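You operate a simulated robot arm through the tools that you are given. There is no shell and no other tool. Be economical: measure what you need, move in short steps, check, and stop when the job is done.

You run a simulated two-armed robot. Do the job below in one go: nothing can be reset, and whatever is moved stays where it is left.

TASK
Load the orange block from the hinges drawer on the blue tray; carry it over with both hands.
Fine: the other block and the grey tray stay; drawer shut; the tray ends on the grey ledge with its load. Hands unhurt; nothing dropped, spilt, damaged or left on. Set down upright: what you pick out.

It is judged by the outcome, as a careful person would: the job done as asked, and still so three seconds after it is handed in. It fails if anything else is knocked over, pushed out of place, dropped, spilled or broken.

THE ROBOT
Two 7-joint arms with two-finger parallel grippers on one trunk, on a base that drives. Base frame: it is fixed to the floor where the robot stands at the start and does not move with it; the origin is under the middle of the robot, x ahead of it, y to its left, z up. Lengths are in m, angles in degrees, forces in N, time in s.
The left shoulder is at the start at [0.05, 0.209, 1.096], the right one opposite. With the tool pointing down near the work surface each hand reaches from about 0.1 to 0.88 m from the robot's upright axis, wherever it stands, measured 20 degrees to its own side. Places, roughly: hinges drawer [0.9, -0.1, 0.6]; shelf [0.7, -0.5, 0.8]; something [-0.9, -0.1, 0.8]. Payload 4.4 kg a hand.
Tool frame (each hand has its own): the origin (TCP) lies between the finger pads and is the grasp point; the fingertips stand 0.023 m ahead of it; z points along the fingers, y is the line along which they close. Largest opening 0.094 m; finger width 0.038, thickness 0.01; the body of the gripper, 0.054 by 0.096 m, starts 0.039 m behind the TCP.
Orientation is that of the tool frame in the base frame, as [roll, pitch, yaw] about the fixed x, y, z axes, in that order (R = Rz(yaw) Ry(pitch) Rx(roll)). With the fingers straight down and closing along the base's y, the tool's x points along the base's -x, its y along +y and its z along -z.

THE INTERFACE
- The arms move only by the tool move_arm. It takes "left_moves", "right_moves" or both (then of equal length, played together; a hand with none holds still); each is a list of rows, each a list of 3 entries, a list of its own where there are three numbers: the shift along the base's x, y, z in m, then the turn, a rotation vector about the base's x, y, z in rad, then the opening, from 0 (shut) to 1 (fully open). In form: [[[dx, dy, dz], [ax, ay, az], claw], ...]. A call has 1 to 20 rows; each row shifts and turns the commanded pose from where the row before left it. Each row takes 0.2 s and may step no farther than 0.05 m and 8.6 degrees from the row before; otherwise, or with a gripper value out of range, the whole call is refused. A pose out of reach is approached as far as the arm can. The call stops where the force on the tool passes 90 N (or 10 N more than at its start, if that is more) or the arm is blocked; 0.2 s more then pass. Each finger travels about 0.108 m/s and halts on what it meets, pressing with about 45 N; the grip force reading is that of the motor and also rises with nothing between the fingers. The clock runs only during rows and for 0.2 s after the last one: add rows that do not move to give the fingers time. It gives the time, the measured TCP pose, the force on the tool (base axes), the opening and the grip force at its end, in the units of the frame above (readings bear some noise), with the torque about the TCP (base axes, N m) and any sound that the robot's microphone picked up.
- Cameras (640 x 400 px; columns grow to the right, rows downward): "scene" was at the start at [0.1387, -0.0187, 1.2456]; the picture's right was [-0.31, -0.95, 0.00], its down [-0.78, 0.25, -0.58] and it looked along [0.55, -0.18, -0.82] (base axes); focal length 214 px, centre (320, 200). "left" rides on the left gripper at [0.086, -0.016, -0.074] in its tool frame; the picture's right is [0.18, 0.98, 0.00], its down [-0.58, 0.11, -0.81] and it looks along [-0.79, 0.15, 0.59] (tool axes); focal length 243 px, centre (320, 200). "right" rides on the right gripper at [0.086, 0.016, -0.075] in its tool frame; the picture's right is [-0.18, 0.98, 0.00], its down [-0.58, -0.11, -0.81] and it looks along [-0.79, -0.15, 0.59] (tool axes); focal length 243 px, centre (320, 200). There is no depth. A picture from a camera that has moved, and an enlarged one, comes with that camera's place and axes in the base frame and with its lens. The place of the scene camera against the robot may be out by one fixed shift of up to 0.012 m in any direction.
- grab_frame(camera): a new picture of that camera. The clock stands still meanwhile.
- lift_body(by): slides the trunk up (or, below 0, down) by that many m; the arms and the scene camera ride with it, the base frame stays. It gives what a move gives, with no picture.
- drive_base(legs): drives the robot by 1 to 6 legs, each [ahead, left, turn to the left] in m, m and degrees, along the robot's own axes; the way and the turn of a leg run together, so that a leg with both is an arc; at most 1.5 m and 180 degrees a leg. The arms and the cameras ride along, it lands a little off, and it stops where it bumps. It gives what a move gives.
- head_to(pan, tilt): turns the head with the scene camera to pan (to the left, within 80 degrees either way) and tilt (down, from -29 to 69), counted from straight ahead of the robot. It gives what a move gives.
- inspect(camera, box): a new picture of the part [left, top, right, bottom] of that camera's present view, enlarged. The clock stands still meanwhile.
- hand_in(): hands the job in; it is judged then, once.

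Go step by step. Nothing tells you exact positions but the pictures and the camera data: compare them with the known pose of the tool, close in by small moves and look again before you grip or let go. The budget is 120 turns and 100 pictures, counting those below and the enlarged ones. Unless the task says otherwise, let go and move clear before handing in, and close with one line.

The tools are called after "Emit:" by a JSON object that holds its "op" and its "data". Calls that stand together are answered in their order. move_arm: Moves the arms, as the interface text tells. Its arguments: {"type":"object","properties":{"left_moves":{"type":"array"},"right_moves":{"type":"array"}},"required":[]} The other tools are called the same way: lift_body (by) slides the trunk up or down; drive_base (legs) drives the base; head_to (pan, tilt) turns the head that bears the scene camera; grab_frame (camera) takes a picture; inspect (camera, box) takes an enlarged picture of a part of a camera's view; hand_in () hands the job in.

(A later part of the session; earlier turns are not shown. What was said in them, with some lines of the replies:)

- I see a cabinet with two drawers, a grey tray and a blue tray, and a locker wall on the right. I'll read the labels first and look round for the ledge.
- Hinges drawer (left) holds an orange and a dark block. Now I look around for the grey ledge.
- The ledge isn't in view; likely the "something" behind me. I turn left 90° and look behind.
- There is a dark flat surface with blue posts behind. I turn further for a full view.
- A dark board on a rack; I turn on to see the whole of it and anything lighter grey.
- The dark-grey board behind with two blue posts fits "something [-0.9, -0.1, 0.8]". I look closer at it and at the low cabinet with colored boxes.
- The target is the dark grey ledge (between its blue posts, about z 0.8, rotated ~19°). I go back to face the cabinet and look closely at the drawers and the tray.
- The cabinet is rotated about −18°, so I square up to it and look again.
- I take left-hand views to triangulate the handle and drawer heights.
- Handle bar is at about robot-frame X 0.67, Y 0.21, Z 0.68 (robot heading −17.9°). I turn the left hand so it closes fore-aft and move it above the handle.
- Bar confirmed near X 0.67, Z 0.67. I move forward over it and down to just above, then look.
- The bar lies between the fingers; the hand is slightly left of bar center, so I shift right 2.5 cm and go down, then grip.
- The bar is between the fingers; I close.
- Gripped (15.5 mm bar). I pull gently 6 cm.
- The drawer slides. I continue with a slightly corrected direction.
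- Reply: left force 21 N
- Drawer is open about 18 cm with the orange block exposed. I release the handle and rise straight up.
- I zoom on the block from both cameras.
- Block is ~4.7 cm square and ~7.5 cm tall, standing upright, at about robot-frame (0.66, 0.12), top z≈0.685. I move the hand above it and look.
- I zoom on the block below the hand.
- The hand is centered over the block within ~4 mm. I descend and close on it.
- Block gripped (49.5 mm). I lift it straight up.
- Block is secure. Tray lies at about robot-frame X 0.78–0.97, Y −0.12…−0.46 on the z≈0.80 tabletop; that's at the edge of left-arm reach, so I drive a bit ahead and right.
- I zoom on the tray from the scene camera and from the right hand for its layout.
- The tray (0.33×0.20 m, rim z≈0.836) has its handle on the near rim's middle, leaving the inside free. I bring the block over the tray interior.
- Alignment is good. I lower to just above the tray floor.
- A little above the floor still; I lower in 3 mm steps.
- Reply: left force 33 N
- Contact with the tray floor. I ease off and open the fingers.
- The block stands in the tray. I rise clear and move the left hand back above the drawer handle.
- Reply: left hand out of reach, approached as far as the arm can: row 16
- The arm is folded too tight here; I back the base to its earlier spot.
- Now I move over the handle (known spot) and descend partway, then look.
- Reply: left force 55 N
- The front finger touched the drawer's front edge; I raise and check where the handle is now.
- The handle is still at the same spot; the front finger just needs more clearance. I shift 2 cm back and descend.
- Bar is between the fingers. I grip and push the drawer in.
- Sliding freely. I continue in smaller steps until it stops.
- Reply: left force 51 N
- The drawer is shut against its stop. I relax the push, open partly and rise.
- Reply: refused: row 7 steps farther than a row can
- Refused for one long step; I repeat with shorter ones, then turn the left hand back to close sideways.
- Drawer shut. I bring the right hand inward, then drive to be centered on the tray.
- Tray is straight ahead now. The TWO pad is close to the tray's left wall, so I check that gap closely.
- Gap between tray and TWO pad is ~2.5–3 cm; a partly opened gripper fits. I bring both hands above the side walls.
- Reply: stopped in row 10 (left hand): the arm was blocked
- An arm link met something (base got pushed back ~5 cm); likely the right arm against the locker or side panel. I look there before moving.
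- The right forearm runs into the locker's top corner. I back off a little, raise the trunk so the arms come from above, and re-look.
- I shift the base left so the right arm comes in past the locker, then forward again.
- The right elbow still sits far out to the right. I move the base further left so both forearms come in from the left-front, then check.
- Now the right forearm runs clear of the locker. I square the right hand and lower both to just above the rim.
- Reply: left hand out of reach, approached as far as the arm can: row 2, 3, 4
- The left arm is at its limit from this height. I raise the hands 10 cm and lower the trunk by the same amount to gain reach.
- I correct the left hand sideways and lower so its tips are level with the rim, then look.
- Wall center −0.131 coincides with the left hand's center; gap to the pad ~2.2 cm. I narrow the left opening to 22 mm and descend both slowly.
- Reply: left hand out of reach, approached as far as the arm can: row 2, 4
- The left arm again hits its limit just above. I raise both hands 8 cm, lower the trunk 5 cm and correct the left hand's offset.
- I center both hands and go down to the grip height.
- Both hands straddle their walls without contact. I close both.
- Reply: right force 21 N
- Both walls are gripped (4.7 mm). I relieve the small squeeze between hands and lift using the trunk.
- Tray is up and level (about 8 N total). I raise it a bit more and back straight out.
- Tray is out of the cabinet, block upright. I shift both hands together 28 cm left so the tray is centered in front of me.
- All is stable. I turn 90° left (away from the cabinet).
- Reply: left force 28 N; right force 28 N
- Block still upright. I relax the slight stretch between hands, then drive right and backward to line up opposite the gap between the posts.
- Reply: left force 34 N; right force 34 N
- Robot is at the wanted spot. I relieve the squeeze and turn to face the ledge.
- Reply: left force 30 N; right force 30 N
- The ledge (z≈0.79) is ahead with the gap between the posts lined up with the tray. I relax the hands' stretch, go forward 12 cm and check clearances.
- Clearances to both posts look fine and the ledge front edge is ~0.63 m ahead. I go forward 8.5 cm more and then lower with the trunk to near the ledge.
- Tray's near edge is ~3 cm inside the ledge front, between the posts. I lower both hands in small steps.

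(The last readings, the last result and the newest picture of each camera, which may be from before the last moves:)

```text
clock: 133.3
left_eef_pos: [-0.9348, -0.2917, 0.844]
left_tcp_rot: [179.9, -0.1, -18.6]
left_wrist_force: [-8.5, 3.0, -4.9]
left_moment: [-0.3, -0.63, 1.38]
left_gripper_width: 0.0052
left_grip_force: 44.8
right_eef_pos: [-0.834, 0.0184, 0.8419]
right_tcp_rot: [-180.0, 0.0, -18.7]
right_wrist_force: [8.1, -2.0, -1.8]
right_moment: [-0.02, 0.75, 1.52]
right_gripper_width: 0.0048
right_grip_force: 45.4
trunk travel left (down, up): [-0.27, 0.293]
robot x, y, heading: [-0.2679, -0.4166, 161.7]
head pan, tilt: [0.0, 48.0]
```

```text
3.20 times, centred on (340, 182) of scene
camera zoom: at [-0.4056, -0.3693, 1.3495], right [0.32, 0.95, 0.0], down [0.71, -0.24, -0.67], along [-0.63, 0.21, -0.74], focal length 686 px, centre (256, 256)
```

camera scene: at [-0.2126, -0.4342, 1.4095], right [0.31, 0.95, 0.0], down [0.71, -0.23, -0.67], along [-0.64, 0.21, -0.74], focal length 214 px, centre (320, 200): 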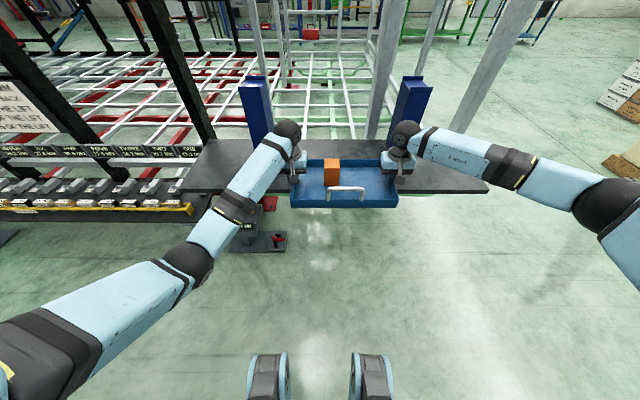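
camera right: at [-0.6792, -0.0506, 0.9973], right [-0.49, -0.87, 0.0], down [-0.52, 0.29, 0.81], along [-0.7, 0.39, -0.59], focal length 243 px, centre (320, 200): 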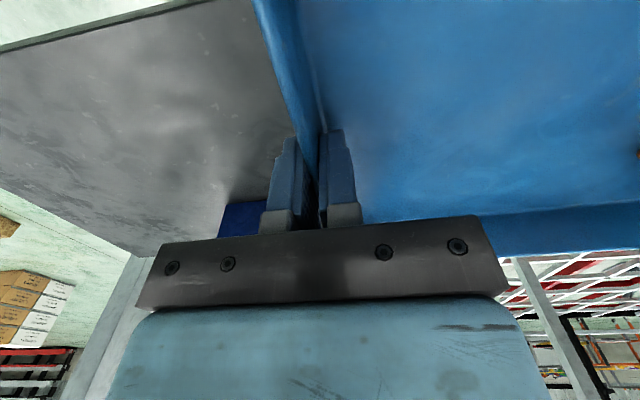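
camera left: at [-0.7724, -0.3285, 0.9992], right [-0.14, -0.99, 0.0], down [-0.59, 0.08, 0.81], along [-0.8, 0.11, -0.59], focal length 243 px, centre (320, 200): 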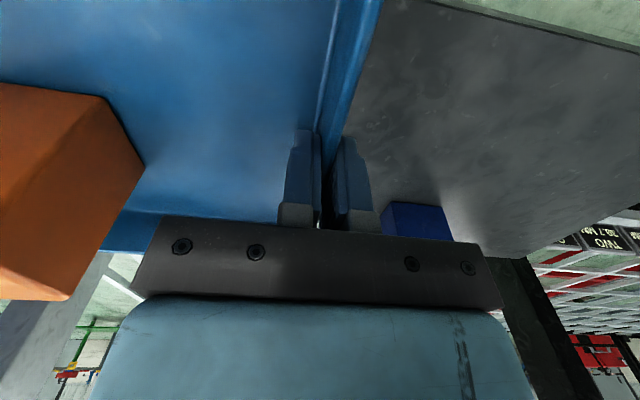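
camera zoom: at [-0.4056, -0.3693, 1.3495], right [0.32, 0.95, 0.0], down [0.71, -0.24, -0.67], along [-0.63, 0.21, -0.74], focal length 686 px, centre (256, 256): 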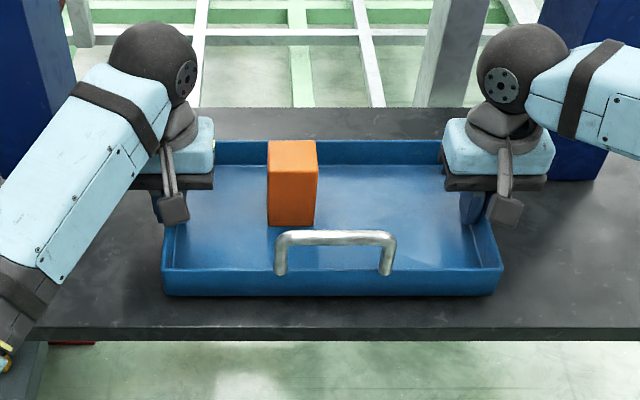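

Not yet touching; I continue down in 3 mm steps.

Emit:
{"op": "move_arm", "data": {"left_moves": [[[0, 0, -0.003], [0, 0, 0], 0], [[0, 0, -0.003], [0, 0, 0], 0], [[0, 0, -0.003], [0, 0, 0], 0]], "right_moves": [[[0, 0, -0.003], [0, 0, 0], 0], [[0, 0, -0.003], [0, 0, 0], 0], [[0, 0, -0.003], [0, 0, 0], 0]]}}

```text
clock: 134.1
left_eef_pos: [-0.9347, -0.2893, 0.836]
left_tcp_rot: [-180.0, 0.1, -18.7]
left_wrist_force: [-5.0, 1.6, 4.3]
left_moment: [-0.14, -0.23, 0.69]
left_gripper_width: 0.0048
left_grip_force: 44.9
right_eef_pos: [-0.8321, 0.019, 0.833]
right_tcp_rot: [-179.8, 0.2, -18.7]
right_wrist_force: [1.9, -1.5, -2.3]
right_moment: [-0.11, 0.28, 0.51]
right_gripper_width: 0.005
right_grip_force: 45.6
trunk travel left (down, up): [-0.27, 0.293]
robot x, y, heading: [-0.2681, -0.4203, 161.6]
head pan, tilt: [0.0, 48.0]
```

Left side just touches (same height as the cabinet top). A touch lower to seat it fully.

Emit:
{"op": "move_arm", "data": {"left_moves": [[[0, 0, -0.001], [0, 0, 0], 0], [[0, 0, 0], [0, 0, 0], 0]], "right_moves": [[[0, 0, -0.001], [0, 0, 0], 0], [[0, 0, -0.001], [0, 0, 0], 0]]}}

```text
clock: 134.7
left_eef_pos: [-0.934, -0.2894, 0.8367]
left_tcp_rot: [-179.9, 0.3, -18.7]
left_wrist_force: [-9.9, 4.9, 11.4]
left_moment: [-0.44, -1.1, 0.83]
left_gripper_width: 0.0049
left_grip_force: 44.7
right_eef_pos: [-0.8315, 0.0204, 0.8341]
right_tcp_rot: [-179.9, 0.2, -18.7]
right_wrist_force: [0.9, -0.3, 14.1]
right_moment: [-0.56, -1.24, 0.79]
right_gripper_width: 0.0047
right_grip_force: 45.0
trunk travel left (down, up): [-0.27, 0.293]
robot x, y, heading: [-0.2681, -0.4175, 161.3]
head pan, tilt: [0.0, 48.0]
```

Seated on both sides. I open both hands and check before rising.

Emit:
{"op": "move_arm", "data": {"left_moves": [[[0, 0, 0], [0, 0, 0], 0.12], [[0, 0, 0], [0, 0, 0], 0.25], [[0, 0, 0], [0, 0, 0], 0.35], [[0, 0, 0], [0, 0, 0], 0.35]], "right_moves": [[[0, 0, 0], [0, 0, 0], 0.12], [[0, 0, 0], [0, 0, 0], 0.25], [[0, 0, 0], [0, 0, 0], 0.35], [[0, 0, 0], [0, 0, 0], 0.35]]}}

Emit:
{"op": "grab_frame", "data": {"camera": "left"}}

Emit:
{"op": "grab_frame", "data": {"camera": "right"}}

```text
clock: 135.7
left_eef_pos: [-0.9347, -0.2898, 0.8345]
left_tcp_rot: [-179.9, 0.0, -18.7]
left_wrist_force: [-0.2, -0.5, 0.2]
left_moment: [0.01, 0.01, -0.01]
left_gripper_width: 0.0329
left_grip_force: 0.0
right_eef_pos: [-0.8307, 0.0188, 0.8321]
right_tcp_rot: [-179.9, 0.1, -18.7]
right_wrist_force: [-0.4, -0.4, -0.1]
right_moment: [0.0, -0.01, 0.0]
right_gripper_width: 0.0331
right_grip_force: 0.0
trunk travel left (down, up): [-0.27, 0.293]
robot x, y, heading: [-0.2666, -0.4185, 161.7]
head pan, tilt: [0.0, 48.0]
```

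```text
12 pictures are left
camera left: at [-0.8494, -0.3013, 0.9083], right [-0.14, -0.99, 0.0], down [-0.59, 0.08, 0.81], along [-0.8, 0.11, -0.59], focal length 243 px, centre (320, 200)
```

left: 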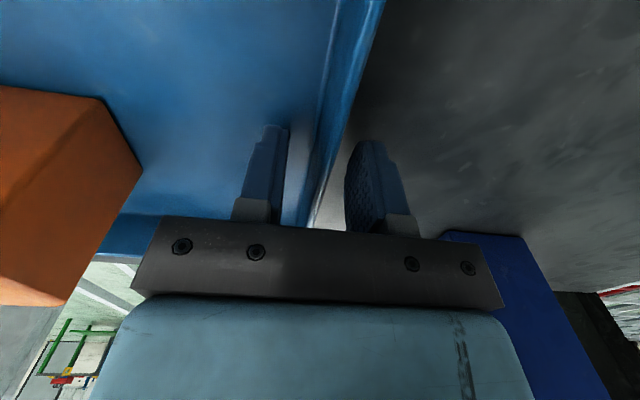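

```text
11 pictures are left
camera right: at [-0.7552, -0.0234, 0.9062], right [-0.49, -0.87, 0.0], down [-0.52, 0.29, 0.81], along [-0.7, 0.4, -0.59], focal length 243 px, centre (320, 200)
```

right: 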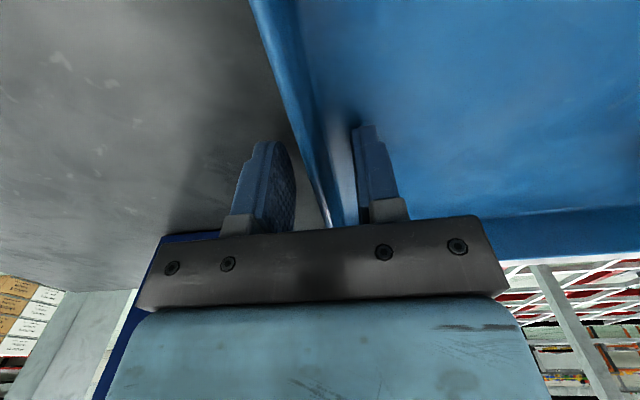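

Both hands are free of the walls. I rise straight up with the trunk, then back away.

Emit:
{"op": "lift_body", "data": {"by": 0.15}}

Emit:
{"op": "drive_base", "data": {"legs": [[-0.25, 0, 0]]}}

Emit:
{"op": "inspect", "data": {"camera": "scene", "box": [140, 20, 500, 245]}}

```text
clock: 137.4
left_eef_pos: [-0.9365, -0.2899, 0.9849]
left_tcp_rot: [-180.0, -0.1, -18.7]
left_wrist_force: [0.7, 0.1, -0.6]
left_moment: [-0.01, -0.05, -0.02]
left_gripper_width: 0.0331
left_grip_force: 0.1
right_eef_pos: [-0.8304, 0.0189, 0.9808]
right_tcp_rot: [-179.9, 0.0, -18.8]
right_wrist_force: [0.5, -0.3, 0.2]
right_moment: [-0.01, 0.03, 0.01]
right_gripper_width: 0.0331
right_grip_force: 0.0
trunk travel left (down, up): [-0.42, 0.143]
robot x, y, heading: [-0.2687, -0.419, 161.2]
head pan, tilt: [0.0, 48.0]
```

```text
clock: 139.2
left_eef_pos: [-0.6997, -0.3669, 0.9842]
left_tcp_rot: [180.0, 0.0, -18.9]
left_wrist_force: [-0.4, 1.2, 0.1]
left_moment: [-0.01, 0.02, 0.01]
left_gripper_width: 0.0331
left_grip_force: 0.0
right_eef_pos: [-0.5968, -0.0572, 0.9825]
right_tcp_rot: [-179.9, 0.1, -19.0]
right_wrist_force: [0.3, 0.4, -0.1]
right_moment: [-0.03, -0.02, 0.04]
right_gripper_width: 0.033
right_grip_force: 0.1
trunk travel left (down, up): [-0.42, 0.143]
robot x, y, heading: [-0.032, -0.5015, 161.2]
head pan, tilt: [0.0, 48.0]
```

```text
1.78 times, centred on (320, 132) of scene
camera zoom: at [-0.1701, -0.448, 1.4996], right [0.32, 0.95, 0.0], down [0.7, -0.24, -0.67], along [-0.63, 0.22, -0.74], focal length 381 px, centre (320, 320)
```

zoom: 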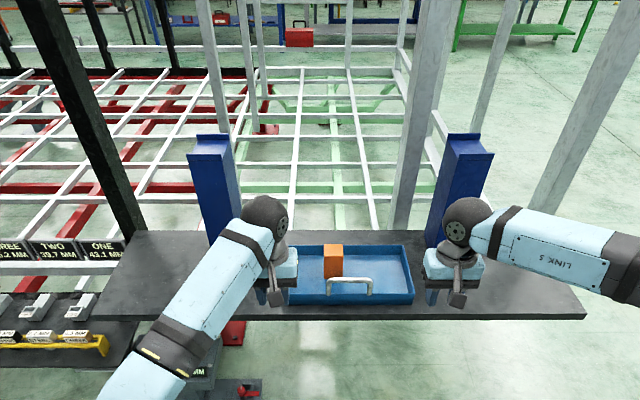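

One last close look at the tray and load.

Emit:
{"op": "inspect", "data": {"camera": "scene", "box": [260, 130, 420, 230]}}

```text
4.00 times, centred on (340, 180) of scene
camera zoom: at [-0.1701, -0.448, 1.4996], right [0.32, 0.95, 0.0], down [0.7, -0.24, -0.67], along [-0.63, 0.22, -0.74], focal length 858 px, centre (240, 280)
```

zoom: 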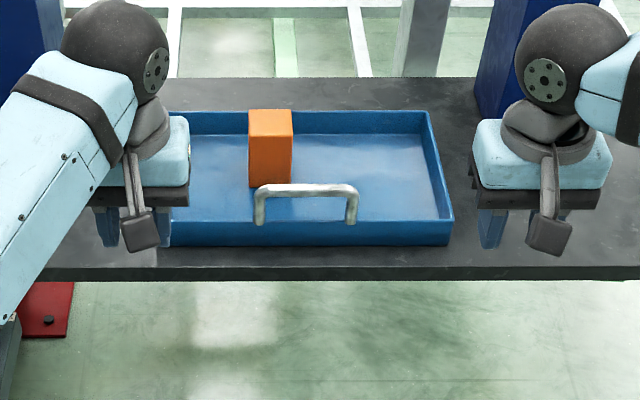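

The tray rests fully on the grey ledge with the orange block upright in it; hands are clear.

Emit:
{"op": "hand_in", "data": {}}

```text
The job is handed in.
```

The orange block stands upright in the blue tray, and the tray sits on the grey ledge between the blue posts. Both hands carried it over and are now clear. The hinges drawer is shut, and I did not move the other block or the grey tray. While I was lining up for the tray, the right arm caught the locker and pushed the base back about 5 cm; nothing looked moved or damaged afterwards.
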